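You operate a simulated robot arm through the tools that you are given. There is no shell and no other tool. Be economical: measure what you need, move in short steps, check, and stop when the job is done.

The job below is to be done with a simulated two-armed robot. You get a single attempt, and the scene is never put back.

## Task
Pick up the square tin that says "No. 5" from the balance bench with one hand, pass it to the other hand and put it on the end high shelf. Set down upright: square tin.

The check looks at the end state, three seconds after you hand in, the way a careful person would. Anything else that was tipped, shoved, dropped, spilled or broken makes it a failure.

## Robot
Two 7-joint arms with two-finger parallel grippers on one trunk, on a base that drives. Base frame: it is fixed to the floor where the robot stands at the start and does not move with it; the origin is under the middle of the robot, x ahead of it, y to its left, z up. Lengths are in cm, angles in rad, forces in N, time in s.
The left shoulder is at the start at [6, 14.7, 54.3], the right one opposite. With the tool pointing down near the work surface each hand reaches from about 10 to 52 cm from the robot's upright axis, wherever it stands, measured 20 degrees to its own side. Places, roughly: end high shelf [70, -50, 50]. Payload 3.43 kg a hand.
The TCP of each hand is the grasp point between the finger pads, 3 cm short of the fingertips. In the tool frame z runs along the fingers and y along their closing line. Largest opening 9.4 cm; finger width 2.8, thickness 1; the body of the gripper, 5 by 9.6 cm, starts 5.5 cm behind the TCP.
Orientation is told as [roll, pitch, yaw] about the base's x, y, z axes, in that order, counted from this pose: with the fingers straight down and closing along the base's y, the tool's x points along the base's -x, its y along +y and its z along -z.

## Interface
- The arms move only by the tool arm_command. It takes "left_series", "right_series" or both (then of equal length, played together; a hand with none holds still); each is a list of rows, each a list of 7 numbers: the gripper command, from -1 (shut) to 1 (fully open), values between in proportion, then the shift along the tool's x, y, z in cm, then the turn, a rotation vector about the tool's x, y, z in rad. In form: [[fingers, x, y, z, wx, wy, wz], ...]. A call has 1 to 10 rows; each row shifts and turns the commanded pose from where the row before left it, along the tool's axes as they then stand. Each row takes 0.2 s and may step no farther than 5 cm and 0.15 rad from the row before; otherwise, or with a gripper value out of range, the whole call is refused. Where a pose cannot be reached the arm comes as near as it can. A force on the tool above 40 N (or 10 N above the force at the start of the call, whichever is more), or a blocked arm, ends the call early, and 0.2 s more pass. Each finger travels about 7.2 cm/s and halts on what it meets, pressing with about 34 N; the grip force reading is that of the motor and also rises with nothing between the fingers. The clock runs only during rows and for 0.2 s after the last one: add rows that do not move to give the fingers time. It gives the time, the measured TCP pose, the force on the tool (base axes), the opening and the grip force at its end, in the units of the frame above (readings bear some noise), with the torque about the TCP (base axes, N m) and any sound that the robot's microphone picked up.
- Cameras (640 x 400 px; columns grow to the right, rows downward): "scene" is now at [5.79, -3.59, 119.36]; the picture's right is [-0.31, -0.95, 0.00], its down [-0.46, 0.15, -0.88] and it looks along [0.83, -0.28, -0.48] (base axes); focal length 275 px, centre (320, 200). "left" rides on the left gripper at [7.6, -1.4, -10.3] in its tool frame; the picture's right is [0.18, 0.98, 0.00], its down [-0.75, 0.14, -0.64] and it looks along [-0.63, 0.12, 0.77] (tool axes); focal length 243 px, centre (320, 200). "right" rides on the right gripper at [7.6, 1.4, -10.3] in its tool frame; the picture's right is [-0.18, 0.98, 0.00], its down [-0.75, -0.14, -0.64] and it looks along [-0.63, -0.12, 0.77] (tool axes); focal length 243 px, centre (320, 200). There is no depth. A picture from a camera that has moved, and an enlarged one, comes with that camera's place and axes in the base frame and with its lens. The place of the scene camera against the robot may be out by one fixed shift of up to 1.2 cm in any direction.
- snapshot(camera): a new picture of that camera. The clock stands still meanwhile.
- raise_lower(by): slides the trunk up (or, below 0, down) by that many cm; the arms and the scene camera ride with it, the base frame stays. It gives what a move gives, with no picture.
- roll_base(legs): drives the robot by 1 to 6 legs, each [ahead, left, turn to the left] in cm, cm and rad, along the robot's own axes; the way and the turn of a leg run together, so that a leg with both is an arc; at most 150 cm and 3.142 rad a leg. The arms and the cameras ride along, it lands a little off, and it stops where it bumps. It gives what a move gives.
- turn_head(pan, tilt): turns the head with the scene camera to pan (to the left, within 1.501 rad either way) and tilt (down, from -0.506 to 1.204), counted from straight ahead of the robot. It gives what a move gives.
- close_up(camera, box): a new picture of the part [left, top, right, bottom] of that camera's present view, enlarged. The clock stands still meanwhile.
- finish_job(): hands the job in; it is judged then, once.

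Work in short steps. Places have to be worked out from the pictures, the camera data and where the tool is seen: move nearer, look again, correct. Check each grasp and each placing, and mend what went wrong. You have 120 turns and 100 pictures in all, those below and enlarged ones among them. Open the grippers and draw the arms clear of the work before you hand the job in, unless the task says otherwise; then end with one line.

The tools are called after "Call:" by a JSON object that holds its "op" and its "data". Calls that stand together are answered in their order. arm_command: Moves the arms, as the interface text tells. Its arguments: {"type":"object","properties":{"left_series":{"type":"array"},"right_series":{"type":"array"}},"required":[]} The other tools are called the same way: raise_lower (by) slides the trunk up or down; roll_base (legs) drives the base; turn_head (pan, tilt) turns the head that bears the scene camera; snapshot (camera) takes a picture; close_up (camera, box) takes an enlarged picture of a part of a camera's view; finish_job () hands the job in.

At the start:

```text
time: 0.0
left_eef_pos: [31.19, 0.72, 99.91]
left_tcp_rot: [-0.001, -0.002, 0.0]
left_force: [-0.9, 0.3, 0.3]
left_ft_torque: [-0.02, 0.0, 0.02]
left_width: 9.38
left_grasp_force: 0.0
right_eef_pos: [28.38, -25.47, 99.97]
right_tcp_rot: [0.001, -0.003, -0.001]
right_force: [0.7, -0.5, -0.2]
right_ft_torque: [0.01, -0.01, 0.02]
right_width: 9.39
right_grasp_force: 0.1
trunk travel left (down, up): [-25.0, 0.0]
robot x, y, heading: [-0.12, -0.0, 0.001]
head pan, tilt: [-0.319, 0.503]
```

scene: 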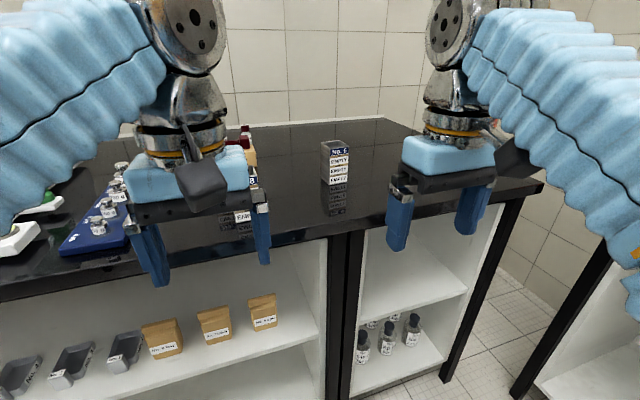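
right: 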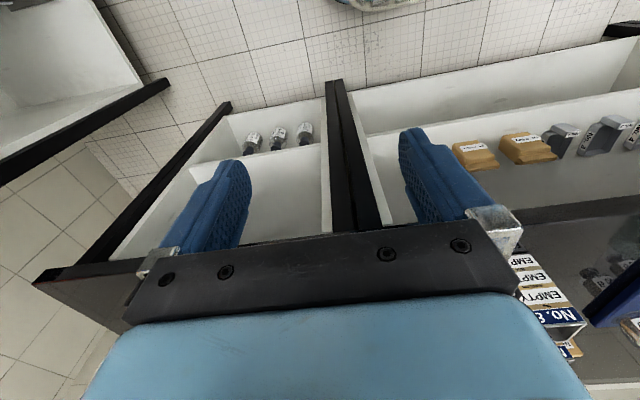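
left: 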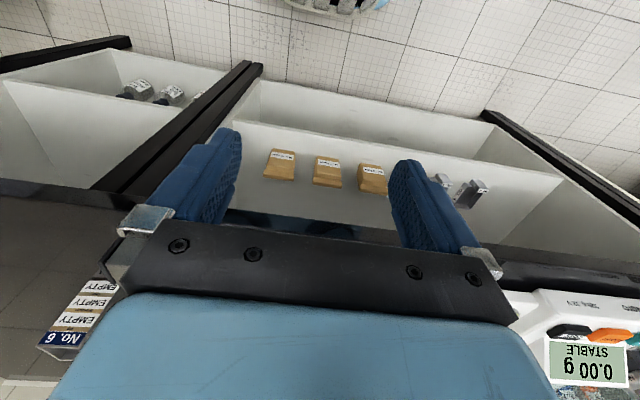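

I see a tower labelled "No. ?" on the bench; I'll zoom in on it and pan the head to find the other tins.

Call:
{"op": "close_up", "data": {"camera": "scene", "box": [220, 110, 380, 250]}}

Call:
{"op": "turn_head", "data": {"pan": 0.4, "tilt": 0.5}}

Call:
{"op": "snapshot", "data": {"camera": "scene"}}

```text
2.86 times, centred on (300, 180) of scene
camera zoom: at [5.79, -3.59, 119.36], right [-0.31, -0.95, 0.0], down [-0.46, 0.15, -0.88], along [0.83, -0.28, -0.48], focal length 786 px, centre (377, 257)
```

zoom: 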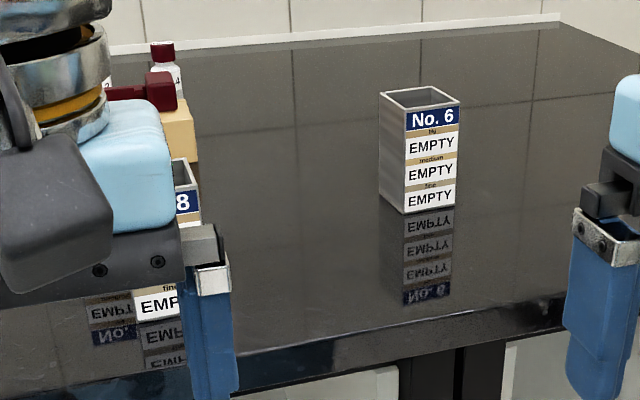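

```text
time: 1.1
left_eef_pos: [31.12, 0.84, 99.92]
left_tcp_rot: [-0.002, -0.003, -0.001]
left_force: [0.4, 0.4, 0.2]
left_ft_torque: [-0.02, -0.01, -0.02]
left_width: 9.42
left_grasp_force: 0.1
right_eef_pos: [28.41, -25.47, 99.92]
right_tcp_rot: [0.0, -0.002, 0.0]
right_force: [0.4, 0.8, -0.1]
right_ft_torque: [-0.01, 0.04, 0.01]
right_width: 9.42
right_grasp_force: 0.1
trunk travel left (down, up): [-25.0, 0.0]
robot x, y, heading: [-0.01, 0.32, -0.001]
head pan, tilt: [0.4, 0.499]
```

```text
95 pictures are left
camera scene: at [5.54, 2.81, 119.39], right [0.39, -0.92, 0.0], down [-0.44, -0.19, -0.88], along [0.81, 0.34, -0.48], focal length 275 px, centre (320, 200)
```

scene: 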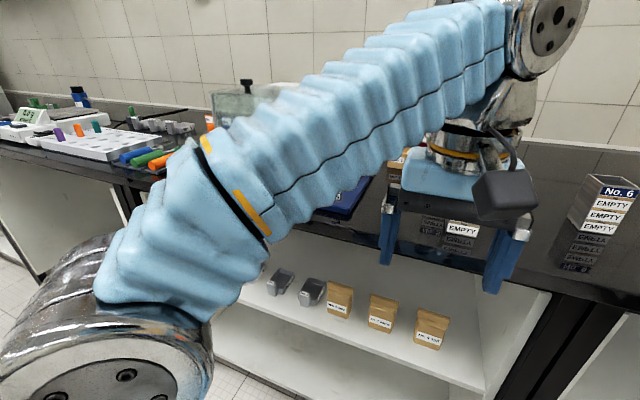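

The No. 6 tin isn't mine; No. 8 and maybe others are hidden by the left hand. I move the left hand to the left and look right too.

Call:
{"op": "arm_command", "data": {"left_series": [[1, 1, 4.5, 0, 0, 0, 0], [1, 1, 4.5, 0, 0, 0, 0], [1, 1, 4.5, 0, 0, 0, 0], [1, 1, 4.5, 0, 0, 0, 0], [1, 1, 4.5, 0, 0, 0, 0], [1, 1, 4.5, 0, 0, 0, 0]]}}

Call:
{"op": "turn_head", "data": {"pan": 0.0, "tilt": 0.5}}

Call:
{"op": "snapshot", "data": {"camera": "scene"}}

Call:
{"op": "turn_head", "data": {"pan": -1.0, "tilt": 0.6}}

Call:
{"op": "snapshot", "data": {"camera": "scene"}}

```text
time: 2.5
left_eef_pos: [25.02, 28.01, 99.74]
left_tcp_rot: [-0.001, -0.004, 0.0]
left_force: [-0.1, 0.1, -0.3]
left_ft_torque: [0.02, 0.02, 0.01]
left_width: 9.39
left_grasp_force: 0.0
right_eef_pos: [28.46, -25.39, 99.95]
right_tcp_rot: [0.001, -0.003, -0.001]
right_force: [0.0, -0.2, 0.9]
right_ft_torque: [0.01, -0.02, 0.0]
right_width: 9.4
right_grasp_force: 0.0
trunk travel left (down, up): [-25.0, 0.0]
robot x, y, heading: [0.32, -0.08, 0.001]
head pan, tilt: [0.4, 0.499]
```

```text
time: 3.4
left_eef_pos: [25.04, 27.83, 99.63]
left_tcp_rot: [-0.002, -0.001, 0.002]
left_force: [0.7, -0.3, 0.1]
left_ft_torque: [0.01, 0.01, 0.01]
left_width: 9.42
left_grasp_force: 0.1
right_eef_pos: [28.47, -25.37, 100.03]
right_tcp_rot: [0.0, -0.003, -0.001]
right_force: [0.2, 0.4, 0.8]
right_ft_torque: [-0.04, 0.03, 0.02]
right_width: 9.39
right_grasp_force: 0.0
trunk travel left (down, up): [-25.0, 0.0]
robot x, y, heading: [0.09, -0.03, -0.001]
head pan, tilt: [0.0, 0.499]
```

```text
94 pictures are left
camera scene: at [6.25, -0.71, 119.39], right [0.0, -1.0, 0.0], down [-0.48, 0.0, -0.88], along [0.88, 0.0, -0.48], focal length 275 px, centre (320, 200)
```

scene: 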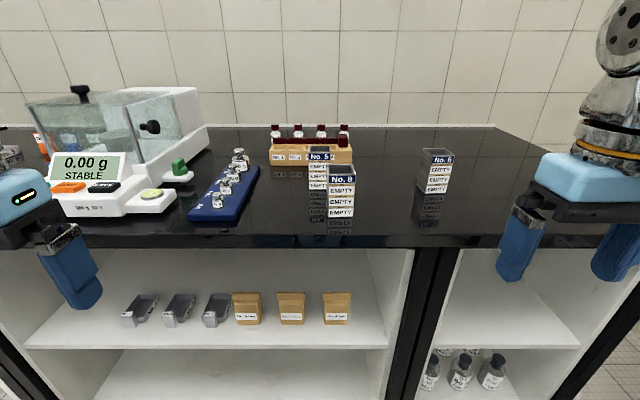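

```text
time: 4.6
left_eef_pos: [25.12, 27.89, 99.64]
left_tcp_rot: [-0.003, -0.002, -0.001]
left_force: [-0.3, 0.4, -0.2]
left_ft_torque: [0.02, -0.03, -0.01]
left_width: 9.41
left_grasp_force: 0.1
right_eef_pos: [28.46, -25.35, 100.0]
right_tcp_rot: [0.0, -0.002, -0.001]
right_force: [-0.2, 0.5, -0.1]
right_ft_torque: [-0.04, 0.01, -0.03]
right_width: 9.39
right_grasp_force: 0.1
trunk travel left (down, up): [-25.0, 0.0]
robot x, y, heading: [0.3, -0.05, -0.002]
head pan, tilt: [-1.0, 0.6]
```

```text
93 pictures are left
camera scene: at [1.94, -8.16, 118.48], right [-0.84, -0.54, 0.0], down [-0.31, 0.48, -0.83], along [0.45, -0.69, -0.56], focal length 275 px, centre (320, 200)
```

scene: 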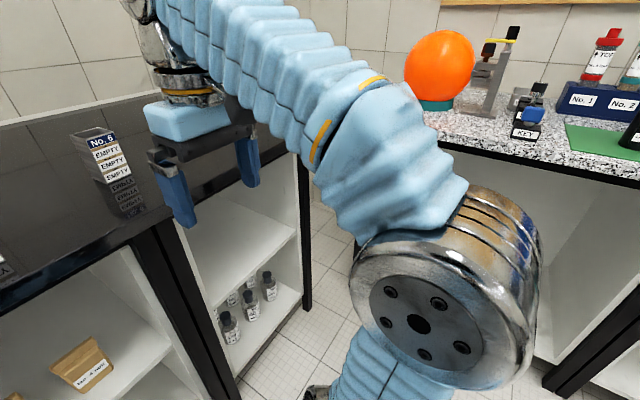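

No. 5 stands just behind No. 8. I turn the head back and zoom for measurement.

Call:
{"op": "turn_head", "data": {"pan": -0.15, "tilt": 0.6}}

Call:
{"op": "close_up", "data": {"camera": "scene", "box": [200, 80, 440, 230]}}

Call:
{"op": "snapshot", "data": {"camera": "scene"}}

```text
time: 5.8
left_eef_pos: [25.05, 27.99, 99.58]
left_tcp_rot: [-0.002, -0.001, 0.0]
left_force: [0.3, -0.1, 1.2]
left_ft_torque: [0.04, -0.01, -0.02]
left_width: 9.41
left_grasp_force: 0.1
right_eef_pos: [28.48, -25.39, 100.01]
right_tcp_rot: [0.001, -0.004, 0.0]
right_force: [-0.2, 0.8, 0.2]
right_ft_torque: [0.01, 0.01, -0.02]
right_width: 9.41
right_grasp_force: 0.1
trunk travel left (down, up): [-25.0, 0.0]
robot x, y, heading: [0.02, -0.09, -0.001]
head pan, tilt: [-0.15, 0.6]
```

```text
2.67 times, centred on (320, 155) of scene
camera zoom: at [5.89, -2.05, 118.48], right [-0.15, -0.99, 0.0], down [-0.56, 0.08, -0.83], along [0.82, -0.12, -0.56], focal length 733 px, centre (320, 320)
```

zoom: 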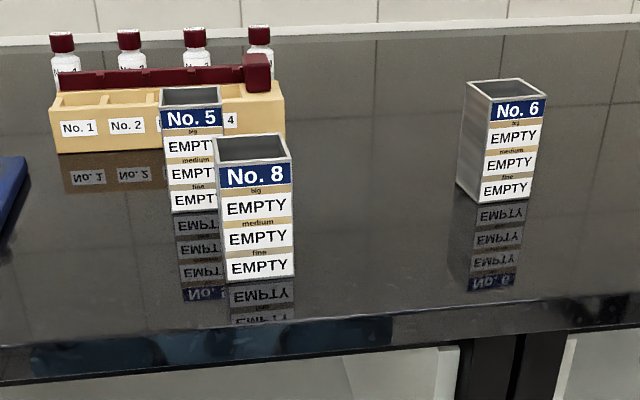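

```text
91 pictures are left
camera scene: at [5.89, -2.05, 118.48], right [-0.15, -0.99, 0.0], down [-0.56, 0.08, -0.83], along [0.82, -0.12, -0.56], focal length 275 px, centre (320, 200)
```

scene: 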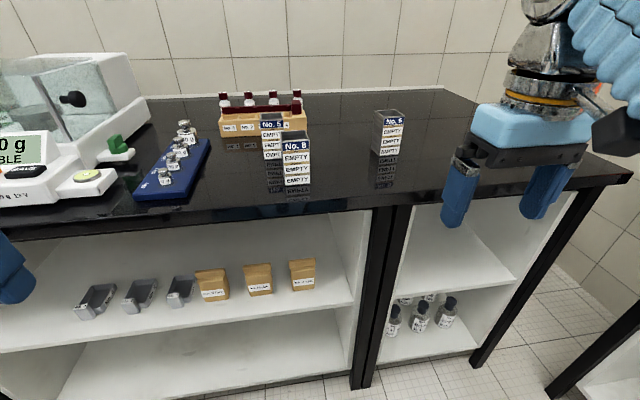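

I judge No. 5 near (77, 1) with bench top about z 86 but the height needs triangulating; I lower the trunk 15 cm (hands are well short of the bench) to get a vertical baseline.

Call:
{"op": "raise_lower", "data": {"by": -15}}

Call:
{"op": "close_up", "data": {"camera": "scene", "box": [200, 80, 440, 230]}}

Call:
{"op": "snapshot", "data": {"camera": "scene"}}

```text
time: 7.5
left_eef_pos: [25.08, 27.94, 84.72]
left_tcp_rot: [-0.003, -0.003, 0.0]
left_force: [0.2, 0.3, -0.4]
left_ft_torque: [-0.01, 0.0, -0.02]
left_width: 9.4
left_grasp_force: 0.1
right_eef_pos: [28.44, -25.42, 84.93]
right_tcp_rot: [0.001, -0.001, 0.0]
right_force: [-0.1, 0.2, -0.2]
right_ft_torque: [-0.01, -0.02, 0.03]
right_width: 9.41
right_grasp_force: 0.0
trunk travel left (down, up): [-10.0, 15.0]
robot x, y, heading: [0.46, 0.04, 0.001]
head pan, tilt: [-0.15, 0.6]
```

```text
2.67 times, centred on (320, 155) of scene
camera zoom: at [5.89, -2.04, 103.48], right [-0.15, -0.99, 0.0], down [-0.56, 0.08, -0.83], along [0.82, -0.12, -0.56], focal length 733 px, centre (320, 320)
```

zoom: 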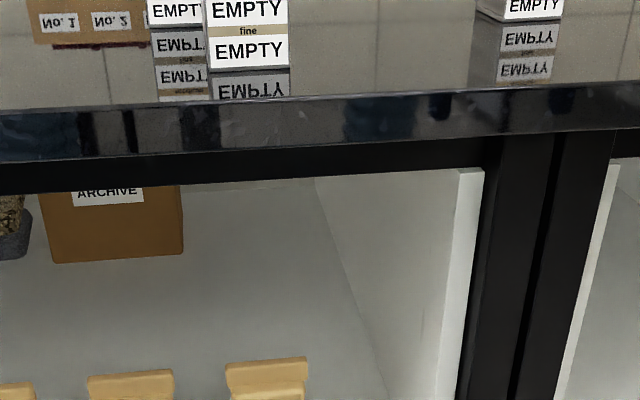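

```text
89 pictures are left
camera scene: at [5.89, -2.04, 103.48], right [-0.15, -0.99, 0.0], down [-0.56, 0.08, -0.83], along [0.82, -0.12, -0.56], focal length 275 px, centre (320, 200)
```

scene: 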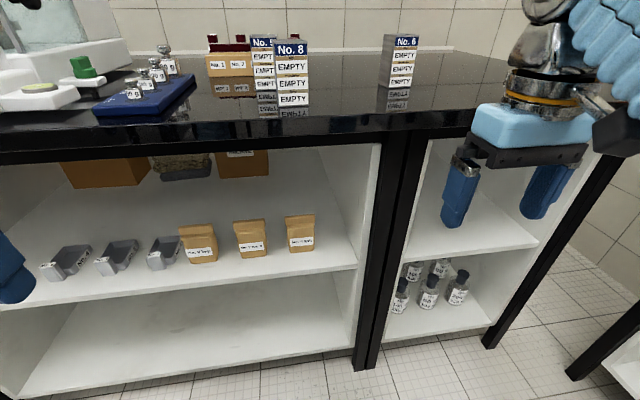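

Triangulation: bench top z ≈ 91, front edge x ≈ 44; No. 5 ≈ (66.4, 0.4), 5 cm square, top z ≈ 100; No. 8 spans x 52–57. I go back up, raise the hands and check how they follow.

Call:
{"op": "raise_lower", "data": {"by": 15}}

Call:
{"op": "arm_command", "data": {"left_series": [[1, 0, 0, -4, 0, 0, 0], [1, 0, 0, -4, 0, 0, 0], [1, 0, 0, 0, 0, 0, 0]], "right_series": [[1, 0, 0, -4, 0, 0, 0], [1, 0, 0, -4, 0, 0, 0], [1, 0, 0, 0, 0, 0, 0]]}}

```text
time: 9.3
left_eef_pos: [25.21, 27.88, 99.71]
left_tcp_rot: [-0.001, -0.002, 0.001]
left_force: [0.3, 0.0, 1.1]
left_ft_torque: [0.0, 0.01, -0.01]
left_width: 9.4
left_grasp_force: 0.1
right_eef_pos: [28.35, -25.45, 99.98]
right_tcp_rot: [0.0, -0.003, 0.001]
right_force: [0.5, -0.5, 0.2]
right_ft_torque: [-0.05, 0.0, 0.0]
right_width: 9.45
right_grasp_force: 0.1
trunk travel left (down, up): [-25.0, 0.0]
robot x, y, heading: [0.08, -0.08, -0.002]
head pan, tilt: [-0.15, 0.6]
```

```text
time: 10.1
left_eef_pos: [25.08, 27.96, 99.63]
left_tcp_rot: [-0.001, -0.004, 0.001]
left_force: [-0.4, 0.5, -0.3]
left_ft_torque: [0.04, -0.04, -0.01]
left_width: 9.43
left_grasp_force: 0.1
left hand out of reach, approached as far as the arm can: row 1, 2
right_eef_pos: [28.44, -25.29, 100.0]
right_tcp_rot: [0.0, -0.003, 0.001]
right_force: [-0.4, 0.5, -0.7]
right_ft_torque: [0.01, -0.01, 0.01]
right_width: 9.38
right_grasp_force: 0.1
right hand out of reach, approached as far as the arm can: row 1, 2
trunk travel left (down, up): [-25.0, 0.0]
robot x, y, heading: [-0.14, -0.02, 0.005]
head pan, tilt: [-0.15, 0.6]
```

Tool-down height tops out near z 100, so a tilted grasp is needed. I test in free air how high the left hand gets when pitched forward 0.45.

Call:
{"op": "arm_command", "data": {"left_series": [[1, 0, 0, 0, 0, -0.15, 0], [1, 0, 0, 0, 0, -0.15, 0], [1, 0, 0, 0, 0, -0.15, 0], [1, -1.3, 0, -2.7, 0, 0, 0], [1, -1.3, 0, -2.7, 0, 0, 0], [1, -1.3, 0, -2.7, 0, 0, 0], [1, 0, 0, 0, 0, 0, 0]]}}

```text
time: 11.7
left_eef_pos: [29.16, 24.8, 110.06]
left_tcp_rot: [-0.003, -0.452, 0.0]
left_force: [0.3, -0.3, 0.5]
left_ft_torque: [0.01, 0.01, 0.03]
left_width: 9.43
left_grasp_force: 0.1
left hand out of reach, approached as far as the arm can: row 1, 2, 3
right_eef_pos: [28.46, -25.26, 99.95]
right_tcp_rot: [-0.001, 0.0, 0.0]
right_force: [0.2, 0.1, -0.1]
right_ft_torque: [-0.04, -0.02, 0.01]
right_width: 9.4
right_grasp_force: 0.1
trunk travel left (down, up): [-25.0, 0.0]
robot x, y, heading: [-0.15, -0.01, 0.002]
head pan, tilt: [-0.15, 0.6]
```

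It rises to 110 with that pitch. Now test the forward reach at that height.

Call:
{"op": "arm_command", "data": {"left_series": [[1, -3.6, -2, 1.74, 0, 0, 0], [1, -3.6, -2, 1.74, 0, 0, 0], [1, -3.6, -2, 1.74, 0, 0, 0], [1, -3.6, -2, 1.74, 0, 0, 0], [1, 0, 0, 0, 0, 0, 0]]}}

```text
time: 12.9
left_eef_pos: [45.03, 17.21, 109.96]
left_tcp_rot: [-0.004, -0.455, 0.005]
left_force: [0.1, 0.2, 0.2]
left_ft_torque: [-0.04, -0.02, -0.04]
left_width: 9.41
left_grasp_force: 0.0
left hand out of reach, approached as far as the arm can: row 4
right_eef_pos: [28.44, -25.35, 99.93]
right_tcp_rot: [-0.002, -0.001, -0.001]
right_force: [0.9, 0.1, -0.6]
right_ft_torque: [0.01, 0.02, 0.0]
right_width: 9.41
right_grasp_force: 0.1
trunk travel left (down, up): [-25.0, 0.0]
robot x, y, heading: [0.14, -0.04, 0.002]
head pan, tilt: [-0.15, 0.6]
```

The left hand reaches (45,17) at z 110 with pitch −0.45. I drive 18 ahead and 16 right so that the tin comes under this hand, with tips above all tins.

Call:
{"op": "roll_base", "data": {"legs": [[18, -16, 0]]}}

Call:
{"op": "snapshot", "data": {"camera": "left"}}

Call:
{"op": "turn_head", "data": {"pan": 0.2, "tilt": 0.7}}

Call:
{"op": "snapshot", "data": {"camera": "scene"}}

```text
time: 14.7
left_eef_pos: [63.08, 1.33, 109.95]
left_tcp_rot: [-0.002, -0.452, -0.003]
left_force: [0.0, 0.0, -1.0]
left_ft_torque: [-0.02, 0.0, 0.02]
left_width: 9.41
left_grasp_force: 0.0
right_eef_pos: [46.35, -40.84, 99.86]
right_tcp_rot: [0.001, -0.002, -0.006]
right_force: [-0.1, 0.5, 0.1]
right_ft_torque: [0.02, 0.03, 0.0]
right_width: 9.41
right_grasp_force: 0.1
trunk travel left (down, up): [-25.0, 0.0]
robot x, y, heading: [18.32, -15.53, -0.004]
head pan, tilt: [-0.15, 0.6]
```

```text
88 pictures are left
camera left: at [51.68, 0.01, 115.9], right [-0.16, 0.98, -0.08], down [0.4, 0.14, 0.91], along [0.9, 0.11, -0.41], focal length 243 px, centre (320, 200)
```

left: 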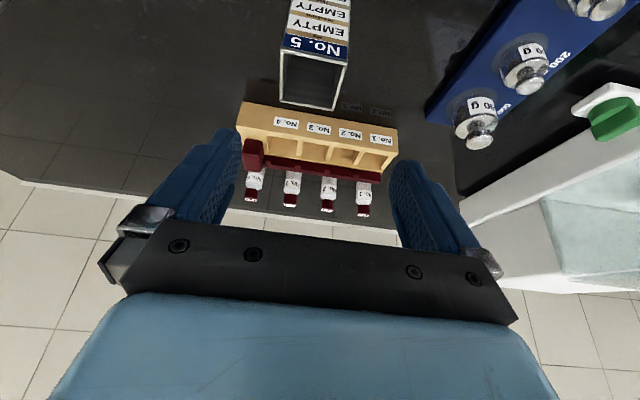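

```text
time: 15.5
left_eef_pos: [63.04, 1.41, 110.0]
left_tcp_rot: [-0.002, -0.453, -0.004]
left_force: [-0.4, 1.0, -0.4]
left_ft_torque: [-0.01, 0.02, 0.02]
left_width: 9.41
left_grasp_force: 0.0
right_eef_pos: [46.35, -40.9, 99.91]
right_tcp_rot: [-0.001, 0.0, -0.004]
right_force: [0.0, -0.5, -0.3]
right_ft_torque: [-0.03, 0.0, -0.03]
right_width: 9.41
right_grasp_force: 0.1
trunk travel left (down, up): [-25.0, 0.0]
robot x, y, heading: [17.58, -15.31, -0.001]
head pan, tilt: [0.201, 0.7]
```

```text
87 pictures are left
camera scene: at [23.55, -14.39, 117.62], right [0.19, -0.98, 0.0], down [-0.63, -0.12, -0.77], along [0.75, 0.15, -0.64], focal length 275 px, centre (320, 200)
```

scene: 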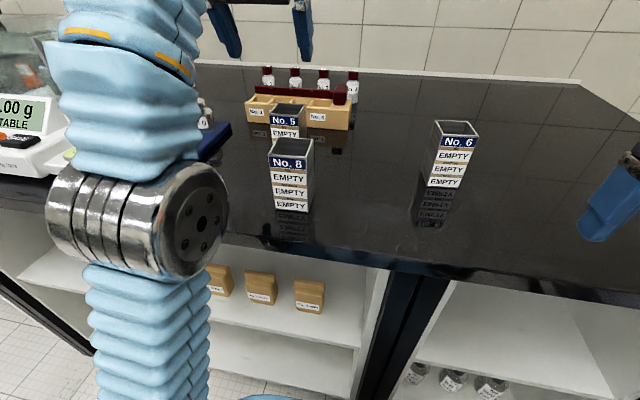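

The left camera puts No. 5 squarely aligned, mouth centred near (65.2, 0.2), side ≈ 4.6. I centre over it, lower to z≈104 and ease the pitch to −0.3 so the wrist camera clears No. 8, then check.

Call:
{"op": "arm_command", "data": {"left_series": [[1, -1.93, -1.17, 0.94, 0, 0, 0], [1, 1.3, 0, 2.7, 0, 0, 0], [1, 1.3, 0, 2.7, 0, 0, 0], [1, 0, 0, 0, 0, 0.15, 0], [1, 0, 0, 0, 0, 0, 0]]}}

Call:
{"op": "snapshot", "data": {"camera": "left"}}

Call:
{"op": "turn_head", "data": {"pan": 0.3, "tilt": 0.35}}

Call:
{"op": "snapshot", "data": {"camera": "scene"}}

```text
time: 16.7
left_eef_pos: [64.17, 0.82, 103.43]
left_tcp_rot: [-0.003, -0.302, -0.006]
left_force: [1.1, -0.8, 0.2]
left_ft_torque: [-0.01, 0.01, 0.01]
left_width: 9.41
left_grasp_force: 0.1
left hand out of reach, approached as far as the arm can: row 1
right_eef_pos: [46.4, -40.9, 99.99]
right_tcp_rot: [-0.001, -0.001, -0.005]
right_force: [-0.5, 0.0, -0.8]
right_ft_torque: [0.04, 0.01, 0.02]
right_width: 9.4
right_grasp_force: 0.1
trunk travel left (down, up): [-25.0, 0.0]
robot x, y, heading: [17.86, -15.12, -0.007]
head pan, tilt: [0.201, 0.7]
```

```text
86 pictures are left
camera left: at [53.89, -0.4, 111.05], right [-0.17, 0.98, -0.06], down [0.53, 0.14, 0.84], along [0.83, 0.11, -0.54], focal length 243 px, centre (320, 200)
```

left: 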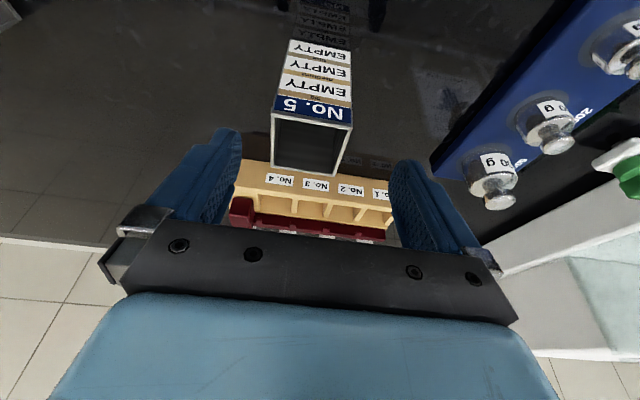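

```text
time: 17.5
left_eef_pos: [64.31, 1.07, 103.49]
left_tcp_rot: [0.0, -0.304, -0.005]
left_force: [-0.4, 1.5, 0.6]
left_ft_torque: [-0.01, 0.03, 0.0]
left_width: 9.39
left_grasp_force: 0.2
right_eef_pos: [46.33, -40.9, 99.91]
right_tcp_rot: [-0.001, -0.001, -0.006]
right_force: [1.3, 0.1, -0.1]
right_ft_torque: [-0.01, -0.01, -0.01]
right_width: 9.41
right_grasp_force: 0.0
trunk travel left (down, up): [-25.0, 0.0]
robot x, y, heading: [18.06, -15.21, -0.006]
head pan, tilt: [0.3, 0.351]
```

```text
85 pictures are left
camera scene: at [24.13, -13.32, 120.75], right [0.29, -0.96, 0.0], down [-0.33, -0.1, -0.94], along [0.9, 0.27, -0.34], focal length 275 px, centre (320, 200)
```

scene: 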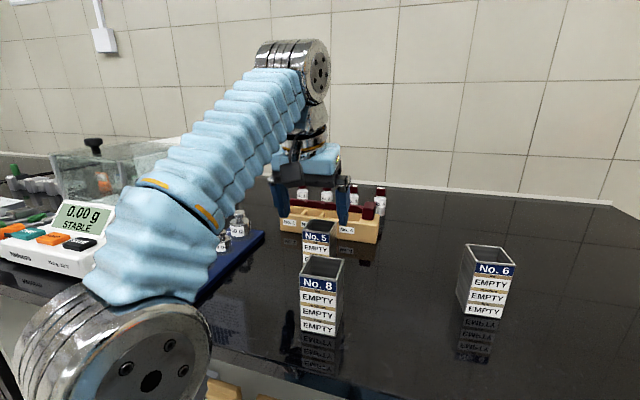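

Triangulating the two left views: tin top z ≈ 99.5, centre ≈ (65.5, 0.15). I shift ahead 1.3 and right 0.8, then descend to TCP z ≈ 97.8.

Call:
{"op": "arm_command", "data": {"left_series": [[1, -1.24, -0.8, 0.39, 0, 0, 0], [1, 0, 0, 0, 0, 0, 0], [1, 0.56, 0, 1.78, 0, 0, 0], [1, 0.56, 0, 1.78, 0, 0, 0], [1, 0.56, 0, 1.78, 0, 0, 0], [1, 0, 0, 0, 0, 0, 0]]}}

Call:
{"op": "snapshot", "data": {"camera": "left"}}

Call:
{"op": "close_up", "data": {"camera": "scene", "box": [240, 140, 400, 240]}}

```text
time: 18.9
left_eef_pos: [65.46, 0.07, 97.99]
left_tcp_rot: [-0.002, -0.303, -0.006]
left_force: [0.1, 0.4, 0.5]
left_ft_torque: [-0.01, -0.02, 0.02]
left_width: 9.4
left_grasp_force: 0.1
right_eef_pos: [46.27, -40.81, 99.95]
right_tcp_rot: [-0.001, -0.003, -0.006]
right_force: [1.0, 0.0, -1.1]
right_ft_torque: [-0.03, 0.0, 0.0]
right_width: 9.42
right_grasp_force: 0.1
trunk travel left (down, up): [-25.0, 0.0]
robot x, y, heading: [18.27, -15.24, -0.003]
head pan, tilt: [0.3, 0.351]
```

```text
84 pictures are left
camera left: at [54.97, -1.21, 105.57], right [-0.17, 0.98, -0.06], down [0.53, 0.14, 0.84], along [0.83, 0.11, -0.54], focal length 243 px, centre (320, 200)
```

left: 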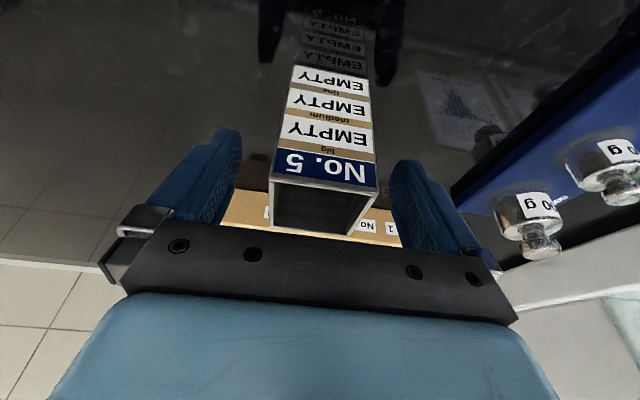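

```text
4.00 times, centred on (320, 190) of scene
camera zoom: at [24.13, -13.32, 120.75], right [0.29, -0.96, 0.0], down [-0.33, -0.1, -0.94], along [0.9, 0.27, -0.34], focal length 1100 px, centre (320, 240)
```

zoom: 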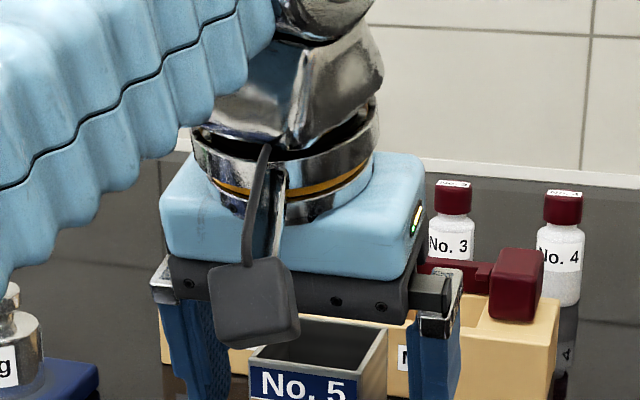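

The fingers straddle No. 5, centred within a few mm. I close the left gripper.

Call:
{"op": "arm_command", "data": {"left_series": [[-1, 0, 0, 0, 0, 0, 0], [-1, 0, 0, 0, 0, 0, 0], [-1, 0, 0, 0, 0, 0, 0], [-1, 0, 0, 0, 0, 0, 0], [-1, 0, 0, 0, 0, 0, 0]]}}

Call:
{"op": "snapshot", "data": {"camera": "left"}}

```text
time: 20.1
left_eef_pos: [65.39, 0.11, 97.94]
left_tcp_rot: [-0.002, -0.302, -0.006]
left_force: [-1.2, -1.2, -1.0]
left_ft_torque: [-0.03, 0.02, 0.01]
left_width: 5.41
left_grasp_force: 33.7
right_eef_pos: [46.46, -40.82, 100.0]
right_tcp_rot: [-0.001, -0.002, -0.006]
right_force: [0.1, 0.1, -0.5]
right_ft_torque: [0.03, 0.01, 0.0]
right_width: 9.41
right_grasp_force: 0.1
trunk travel left (down, up): [-25.0, 0.0]
robot x, y, heading: [17.84, -15.24, -0.007]
head pan, tilt: [0.3, 0.351]
```

```text
82 pictures are left
camera left: at [54.98, -1.22, 105.58], right [-0.17, 0.98, -0.06], down [0.53, 0.14, 0.84], along [0.83, 0.11, -0.54], focal length 243 px, centre (320, 200)
```

left: 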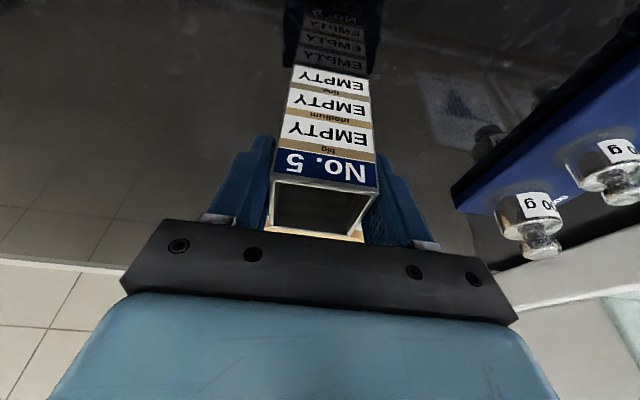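

Grip holds at 5.4 cm width with 34 N. I lift 4 cm straight up and check.

Call:
{"op": "arm_command", "data": {"left_series": [[-1, -0.6, 0, -1.9, 0, 0, 0], [-1, -0.6, 0, -1.9, 0, 0, 0], [-1, 0, 0, 0, 0, 0, 0]]}}

Call:
{"op": "snapshot", "data": {"camera": "scene"}}

Call:
{"op": "snapshot", "data": {"camera": "left"}}

```text
time: 20.9
left_eef_pos: [65.42, 0.06, 101.92]
left_tcp_rot: [0.0, -0.303, -0.006]
left_force: [-0.6, -0.1, -0.5]
left_ft_torque: [0.03, -0.01, -0.01]
left_width: 5.4
left_grasp_force: 34.5
right_eef_pos: [46.23, -40.81, 99.97]
right_tcp_rot: [0.0, -0.002, -0.005]
right_force: [0.0, 0.6, -0.1]
right_ft_torque: [-0.02, 0.01, -0.01]
right_width: 9.38
right_grasp_force: 0.0
trunk travel left (down, up): [-25.0, 0.0]
robot x, y, heading: [17.99, -15.25, -0.003]
head pan, tilt: [0.3, 0.351]
```

```text
81 pictures are left
camera scene: at [24.13, -13.32, 120.75], right [0.29, -0.96, 0.0], down [-0.33, -0.1, -0.94], along [0.9, 0.27, -0.34], focal length 275 px, centre (320, 200)
```

scene: 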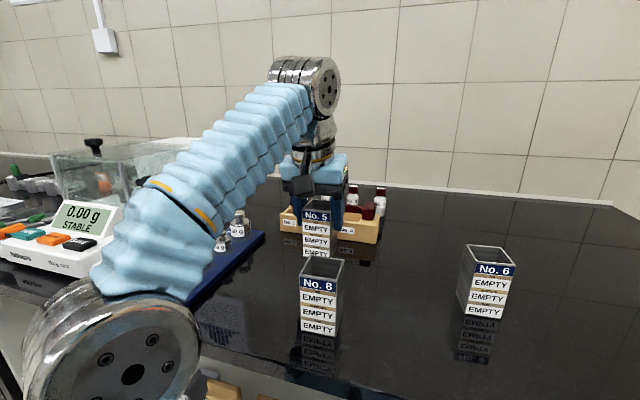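

```text
80 pictures are left
camera left: at [54.98, -1.3, 109.46], right [-0.17, 0.98, -0.06], down [0.53, 0.14, 0.84], along [0.83, 0.11, -0.54], focal length 243 px, centre (320, 200)
```

left: 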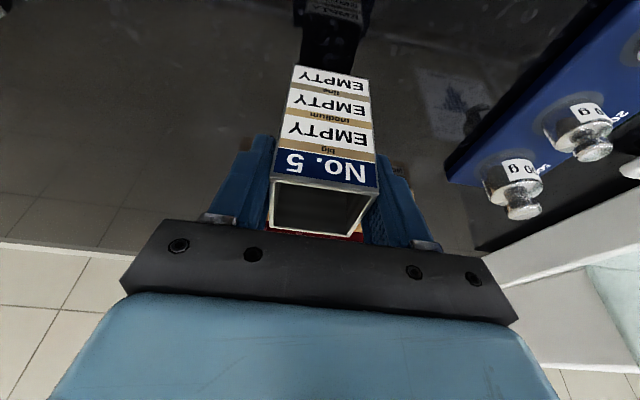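

Tin is firmly lifted. I raise further with more pitch so the tin's bottom clears No. 8 before backing off.

Call:
{"op": "arm_command", "data": {"left_series": [[-1, 0, 0, 0, 0, -0.15, 0], [-1, -1.3, 0, -2.7, 0, 0, 0], [-1, -1.3, 0, -2.7, 0, 0, 0], [-1, -1, 0, -2, 0, 0, 0], [-1, 0, 0, 0, 0, 0, 0]]}}

Call:
{"op": "snapshot", "data": {"camera": "scene"}}

```text
time: 22.1
left_eef_pos: [65.65, -0.05, 108.23]
left_tcp_rot: [-0.003, -0.453, -0.006]
left_force: [-0.5, -1.1, -0.7]
left_ft_torque: [0.01, 0.02, 0.02]
left_width: 5.37
left_grasp_force: 34.1
left hand out of reach, approached as far as the arm can: row 4
right_eef_pos: [46.34, -40.84, 99.98]
right_tcp_rot: [-0.003, -0.002, -0.005]
right_force: [0.3, -0.3, 0.0]
right_ft_torque: [0.02, 0.01, 0.02]
right_width: 9.4
right_grasp_force: 0.1
trunk travel left (down, up): [-25.0, 0.0]
robot x, y, heading: [18.04, -15.36, -0.005]
head pan, tilt: [0.3, 0.351]
```

```text
79 pictures are left
camera scene: at [24.12, -13.31, 120.75], right [0.29, -0.96, 0.0], down [-0.33, -0.1, -0.94], along [0.9, 0.27, -0.34], focal length 275 px, centre (320, 200)
```

scene: 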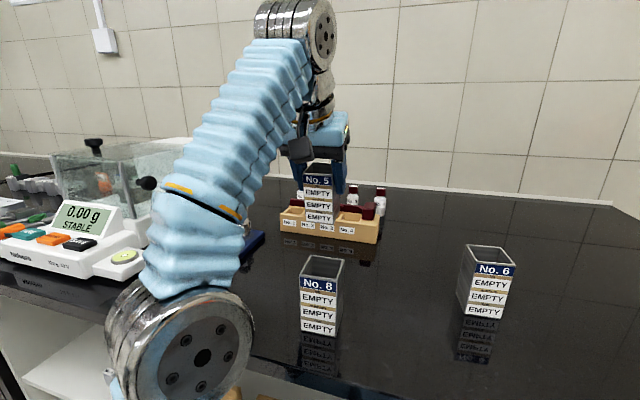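

Clearance over No. 8 is only a cm or so, so I shift the hand 4.5 cm left first, then drive back 30 cm.

Call:
{"op": "arm_command", "data": {"left_series": [[-1, 0, 2.5, 0, 0, 0, 0], [-1, 0, 2.5, 0, 0, 0, 0], [-1, 0, 0, 0, 0, 0, 0]]}}

Call:
{"op": "snapshot", "data": {"camera": "left"}}

```text
time: 22.9
left_eef_pos: [65.68, 5.04, 107.97]
left_tcp_rot: [-0.002, -0.454, -0.005]
left_force: [0.1, 0.3, 0.1]
left_ft_torque: [-0.01, 0.04, 0.0]
left_width: 5.4
left_grasp_force: 33.4
right_eef_pos: [46.38, -40.86, 99.98]
right_tcp_rot: [-0.003, -0.001, -0.006]
right_force: [-0.5, -0.3, 0.4]
right_ft_torque: [-0.01, -0.02, -0.03]
right_width: 9.39
right_grasp_force: 0.0
trunk travel left (down, up): [-25.0, 0.0]
robot x, y, heading: [18.23, -15.21, -0.002]
head pan, tilt: [0.3, 0.351]
```

```text
78 pictures are left
camera left: at [54.19, 3.57, 113.92], right [-0.16, 0.98, -0.08], down [0.4, 0.14, 0.91], along [0.9, 0.11, -0.41], focal length 243 px, centre (320, 200)
```

left: 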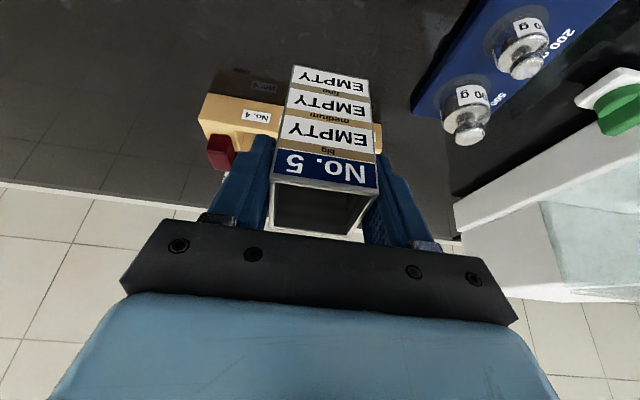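

Path back is clear; I drive 30 cm straight back.

Call:
{"op": "roll_base", "data": {"legs": [[-30, 0, 0]]}}

Call:
{"op": "turn_head", "data": {"pan": 0.1, "tilt": 0.6}}

Call:
{"op": "snapshot", "data": {"camera": "scene"}}

```text
time: 25.0
left_eef_pos: [35.43, 4.89, 108.02]
left_tcp_rot: [0.0, -0.454, -0.01]
left_force: [0.5, 0.0, -0.3]
left_ft_torque: [0.0, 0.02, 0.01]
left_width: 5.38
left_grasp_force: 33.9
right_eef_pos: [15.95, -40.73, 100.0]
right_tcp_rot: [0.0, -0.002, -0.01]
right_force: [0.7, 0.5, 0.1]
right_ft_torque: [0.03, 0.04, -0.03]
right_width: 9.4
right_grasp_force: 0.0
trunk travel left (down, up): [-25.0, 0.0]
robot x, y, heading: [-12.14, -15.2, -0.008]
head pan, tilt: [0.3, 0.351]
```

```text
time: 25.7
left_eef_pos: [35.44, 4.94, 108.05]
left_tcp_rot: [-0.001, -0.454, -0.011]
left_force: [0.1, -0.3, -1.8]
left_ft_torque: [0.0, 0.05, -0.02]
left_width: 5.37
left_grasp_force: 34.1
right_eef_pos: [16.06, -40.74, 100.01]
right_tcp_rot: [0.0, -0.002, -0.011]
right_force: [-0.5, 0.0, -0.5]
right_ft_torque: [0.0, 0.01, 0.01]
right_width: 9.38
right_grasp_force: 0.0
trunk travel left (down, up): [-25.0, 0.0]
robot x, y, heading: [-12.45, -15.19, -0.01]
head pan, tilt: [0.099, 0.6]
```

```text
77 pictures are left
camera scene: at [-6.25, -14.98, 118.48], right [0.09, -1.0, 0.0], down [-0.56, -0.05, -0.83], along [0.82, 0.07, -0.56], focal length 275 px, centre (320, 200)
```

scene: 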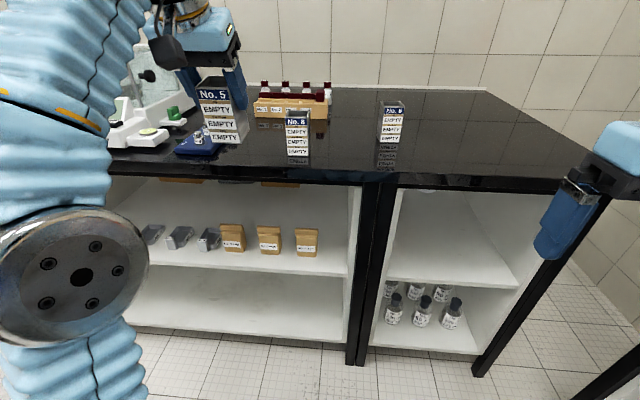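

All undisturbed and the end bay's high shelf is empty. I bring the held tin down, level and to the robot's middle for the handover.

Call:
{"op": "arm_command", "data": {"left_series": [[-1, 3.55, 0, 2.72, 0, 0.15, 0], [-1, 3.1, 0, 3.22, 0, 0.15, 0], [-1, 2.59, 0, 3.64, 0, 0.15, 0], [-1, 2, 0, 4, 0, 0, 0], [-1, 0, -4, 0, 0, 0, 0], [-1, 0, -4, 0, 0, 0, 0], [-1, 0, -4, 0, 0, 0, 0], [-1, 0, 0, 0, 0, 0, 0]]}}

```text
time: 27.5
left_eef_pos: [27.31, -7.14, 92.26]
left_tcp_rot: [-0.004, -0.003, -0.01]
left_force: [-0.5, -0.6, -0.2]
left_ft_torque: [0.0, 0.01, -0.03]
left_width: 5.4
left_grasp_force: 34.3
right_eef_pos: [15.83, -40.76, 99.97]
right_tcp_rot: [-0.001, -0.003, -0.01]
right_force: [-0.1, -0.7, 0.0]
right_ft_torque: [-0.03, -0.02, 0.02]
right_width: 9.41
right_grasp_force: 0.1
trunk travel left (down, up): [-25.0, 0.0]
robot x, y, heading: [-12.2, -14.99, -0.011]
head pan, tilt: [0.099, 0.6]
```

Left is level at the handover spot. Now I yaw the left hand −0.75, and lower the right hand while yawing it (testing whether it can turn so that its camera ends up above when the fingers go horizontal).

Call:
{"op": "arm_command", "data": {"left_series": [[-1, 0, 0, 0, 0, 0, 0.15], [-1, 0, 0, 0, 0, 0, 0.15], [-1, 0, 0, 0, 0, 0, 0.15], [-1, 0, 0, 0, 0, 0, 0.15], [-1, 0, 0, 0, 0, 0, 0.15], [-1, 0, 0, 0, 0, 0, 0], [-1, 0, 0, 0, 0, 0, 0], [-1, 0, 0, 0, 0, 0, 0], [-1, 0, 0, 0, 0, 0, 0], [-1, 0, 0, 0, 0, 0, 0]], "right_series": [[1, 0, 0, 4, 0, 0, 0.15], [1, 0, 0, 4, 0, 0, 0.15], [1, 0, 0, 0, 0, 0, 0.15], [1, 0, 0, 0, 0, 0, 0.15], [1, 0, 0, 0, 0, 0, 0.15], [1, 0, 0, 0, 0, 0, 0.15], [1, 0, 0, 0, 0, 0, 0.15], [1, 0, 0, 0, 0, 0, 0.15], [1, 0, 0, 0, 0, 0, 0.15], [1, 0, 0, 0, 0, 0, 0.15]]}}

```text
time: 29.7
left_eef_pos: [27.32, -6.99, 92.1]
left_tcp_rot: [0.0, -0.004, -0.763]
left_force: [-0.8, 0.2, -0.5]
left_ft_torque: [0.0, 0.02, -0.01]
left_width: 5.38
left_grasp_force: 34.2
right_eef_pos: [15.86, -40.76, 91.95]
right_tcp_rot: [-0.001, -0.001, -1.514]
right_force: [0.0, 0.0, -0.4]
right_ft_torque: [0.0, 0.04, 0.02]
right_width: 9.4
right_grasp_force: 0.1
trunk travel left (down, up): [-25.0, 0.0]
robot x, y, heading: [-12.14, -15.04, -0.008]
head pan, tilt: [0.099, 0.6]
```

Right yaw works. I continue to −2.33 and begin swinging its fingers toward horizontal.

Call:
{"op": "arm_command", "data": {"right_series": [[1, 0, 0, 0, 0, 0, 0.15], [1, 0, 0, 0, 0, 0, 0.15], [1, 0, 0, 0, 0, 0, 0.15], [1, 0, 0, 0, 0, 0, 0.15], [1, 0, 0, 0, 0, 0, 0.15], [1, 0, 0, 0, 0, 0, 0.07], [1, 0, 0, 0, 0, 0.15, 0], [1, 0, 0, 0, 0, 0.15, 0], [1, 0, 0, 0, 0, 0.15, 0], [1, 0, 0, 0, 0, 0.15, 0]]}}

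Call:
{"op": "turn_head", "data": {"pan": -0.3, "tilt": 0.6}}

Call:
{"op": "snapshot", "data": {"camera": "scene"}}

```text
time: 31.9
left_eef_pos: [27.35, -7.15, 92.09]
left_tcp_rot: [0.003, -0.003, -0.761]
left_force: [0.3, 0.1, -1.1]
left_ft_torque: [-0.01, 0.0, 0.05]
left_width: 5.39
left_grasp_force: 33.8
right_eef_pos: [16.12, -40.87, 92.07]
right_tcp_rot: [0.001, 0.603, -2.329]
right_force: [-0.5, 0.1, 0.9]
right_ft_torque: [0.04, 0.01, 0.03]
right_width: 9.42
right_grasp_force: 0.2
trunk travel left (down, up): [-25.0, 0.0]
robot x, y, heading: [-12.25, -15.11, -0.011]
head pan, tilt: [0.099, 0.6]
```

```text
time: 32.8
left_eef_pos: [27.33, -7.03, 92.0]
left_tcp_rot: [0.001, -0.004, -0.761]
left_force: [0.1, 0.3, -1.0]
left_ft_torque: [0.0, -0.01, -0.03]
left_width: 5.41
left_grasp_force: 34.2
right_eef_pos: [16.04, -40.8, 91.9]
right_tcp_rot: [0.002, 0.598, -2.328]
right_force: [0.2, -0.3, 0.0]
right_ft_torque: [0.04, -0.02, 0.01]
right_width: 9.41
right_grasp_force: 0.1
trunk travel left (down, up): [-25.0, 0.0]
robot x, y, heading: [-12.16, -15.23, -0.011]
head pan, tilt: [-0.3, 0.6]
```

```text
76 pictures are left
camera scene: at [-6.64, -18.47, 118.48], right [-0.31, -0.95, 0.0], down [-0.54, 0.17, -0.83], along [0.79, -0.25, -0.57], focal length 275 px, centre (320, 200)
```

scene: 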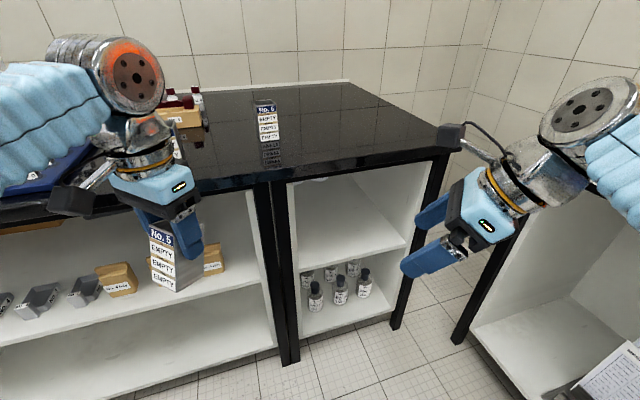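

The right hand turns with its camera on top, as I wanted. The tin was grasped at left pitch −0.3, so I restore that pitch to make it upright again, and finish the right hand's swing to ~1.45.

Call:
{"op": "arm_command", "data": {"left_series": [[-1, 0, 0, 0, 0, -0.15, 0], [-1, 0, 0, 0, 0, -0.15, 0], [-1, 0, 0, 0, 0, 0, 0], [-1, 0, 0, 0, 0, 0, 0], [-1, 0, 0, 0, 0, 0, 0], [-1, 0, 0, 0, 0, 0, 0], [-1, 0, 0, 0, 0, 0, 0]], "right_series": [[1, 0, 0, 0, 0, 0.15, 0], [1, 0, 0, 0, 0, 0.15, 0], [1, 0, 0, 0, 0, 0.15, 0], [1, 0, 0, 0, 0, 0.15, 0], [1, 0, 0, 0, 0, 0.15, 0], [1, 0, 0, 0, 0, 0.1, 0], [1, 0, 0, 0, 0, 0, 0]]}}

Call:
{"op": "snapshot", "data": {"camera": "scene"}}

Call:
{"op": "snapshot", "data": {"camera": "right"}}

```text
time: 34.4
left_eef_pos: [27.34, -7.0, 91.99]
left_tcp_rot: [0.001, -0.304, -0.762]
left_force: [0.3, 1.0, -0.5]
left_ft_torque: [0.0, 0.0, 0.01]
left_width: 5.38
left_grasp_force: 33.7
right_eef_pos: [16.03, -40.74, 91.83]
right_tcp_rot: [0.012, 1.45, -2.318]
right_force: [-0.4, 0.9, -0.7]
right_ft_torque: [0.0, -0.01, -0.01]
right_width: 9.4
right_grasp_force: 0.1
trunk travel left (down, up): [-25.0, 0.0]
robot x, y, heading: [-12.21, -15.11, -0.012]
head pan, tilt: [-0.3, 0.6]
```

```text
75 pictures are left
camera scene: at [-6.65, -18.48, 118.48], right [-0.31, -0.95, 0.0], down [-0.54, 0.17, -0.83], along [0.79, -0.25, -0.56], focal length 275 px, centre (320, 200)
```

scene: 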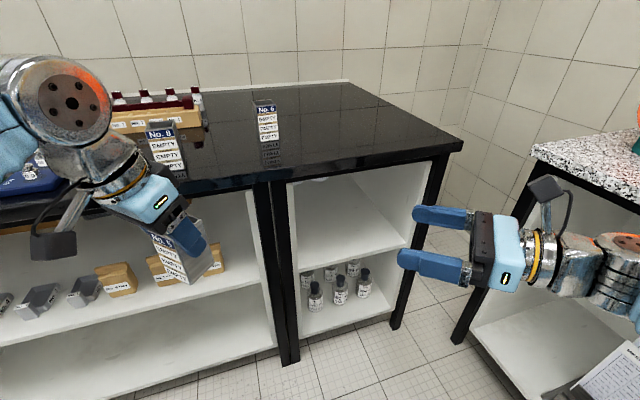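

```text
74 pictures are left
camera right: at [10.55, -48.38, 100.59], right [0.7, -0.69, -0.18], down [-0.6, -0.43, -0.67], along [0.39, 0.58, -0.72], focal length 243 px, centre (320, 200)
```

right: 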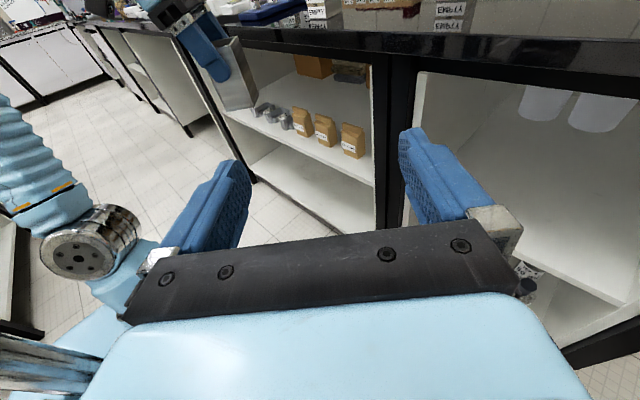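

I need to check whether the tin is truly upright now; zooming in.

Call:
{"op": "close_up", "data": {"camera": "scene", "box": [80, 160, 280, 310]}}

Call:
{"op": "close_up", "data": {"camera": "right", "box": [130, 0, 290, 120]}}

```text
2.67 times, centred on (180, 235) of scene
camera zoom: at [-6.65, -18.48, 118.48], right [-0.31, -0.95, 0.0], down [-0.54, 0.17, -0.83], along [0.79, -0.25, -0.56], focal length 733 px, centre (693, 107)
```

zoom: 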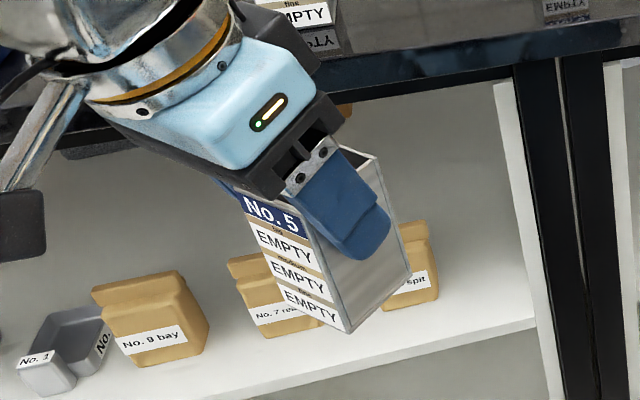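

```text
3.33 times, centred on (210, 60) of right
camera zoom: at [10.55, -48.38, 100.59], right [0.7, -0.69, -0.18], down [-0.6, -0.43, -0.67], along [0.39, 0.58, -0.72], focal length 809 px, centre (687, 667)
```

zoom: 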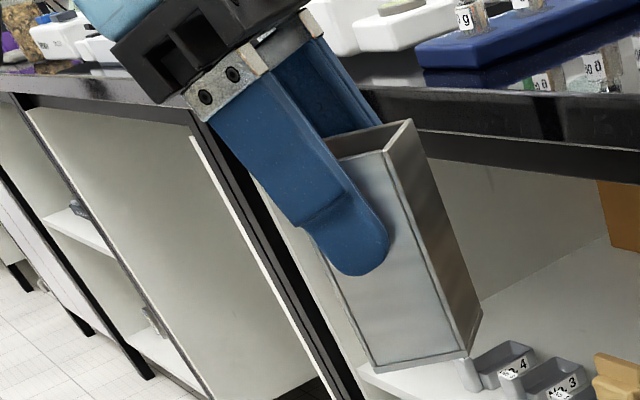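

Tin is upright (vertical edges match the vanishing point). Triangulated: tin centre ≈ (28.2, −7.9), base z ≈ 85. I bring the right hand to a pre-grasp 11 cm short along its finger direction.

Call:
{"op": "arm_command", "data": {"right_series": [[1, -0.1, -2.23, 3.47, 0, 0, 0], [1, -0.1, -2.23, 3.47, 0, 0, 0], [1, -0.1, -2.23, 3.47, 0, 0, 0], [1, -0.1, -2.23, 3.47, 0, 0, 0], [1, -0.1, -2.23, 3.47, 0, 0, 0], [1, -0.1, -2.23, 3.47, 0, 0, 0], [1, 0, 0, 0, 0, 0, 0]]}}

Call:
{"op": "snapshot", "data": {"camera": "scene"}}

Call:
{"op": "snapshot", "data": {"camera": "right"}}

```text
time: 36.0
left_eef_pos: [27.4, -7.1, 92.03]
left_tcp_rot: [0.001, -0.305, -0.76]
left_force: [0.0, 0.2, -0.4]
left_ft_torque: [-0.03, 0.0, -0.01]
left_width: 5.38
left_grasp_force: 33.8
right_eef_pos: [20.48, -16.37, 89.22]
right_tcp_rot: [0.022, 1.449, -2.307]
right_force: [0.6, -0.2, 0.0]
right_ft_torque: [0.0, 0.01, -0.01]
right_width: 9.39
right_grasp_force: 0.0
right hand out of reach, approached as far as the arm can: row 5
trunk travel left (down, up): [-25.0, 0.0]
robot x, y, heading: [-12.5, -15.26, -0.013]
head pan, tilt: [-0.3, 0.6]
```

```text
71 pictures are left
camera scene: at [-6.65, -18.45, 118.48], right [-0.31, -0.95, 0.0], down [-0.54, 0.17, -0.83], along [0.79, -0.25, -0.56], focal length 275 px, centre (320, 200)
```

scene: 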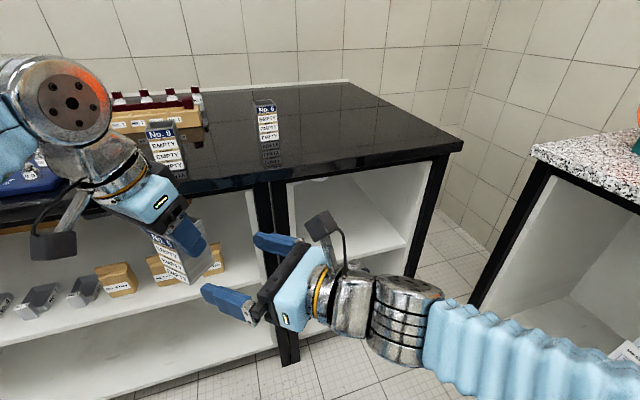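

```text
70 pictures are left
camera right: at [15.03, -23.89, 97.91], right [0.7, -0.69, -0.18], down [-0.6, -0.43, -0.67], along [0.39, 0.58, -0.72], focal length 243 px, centre (320, 200)
```

right: 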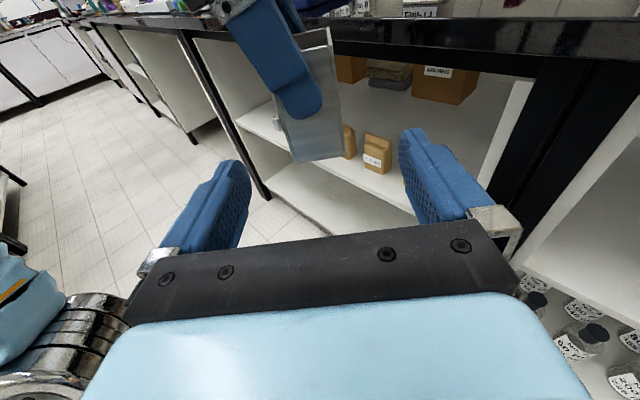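

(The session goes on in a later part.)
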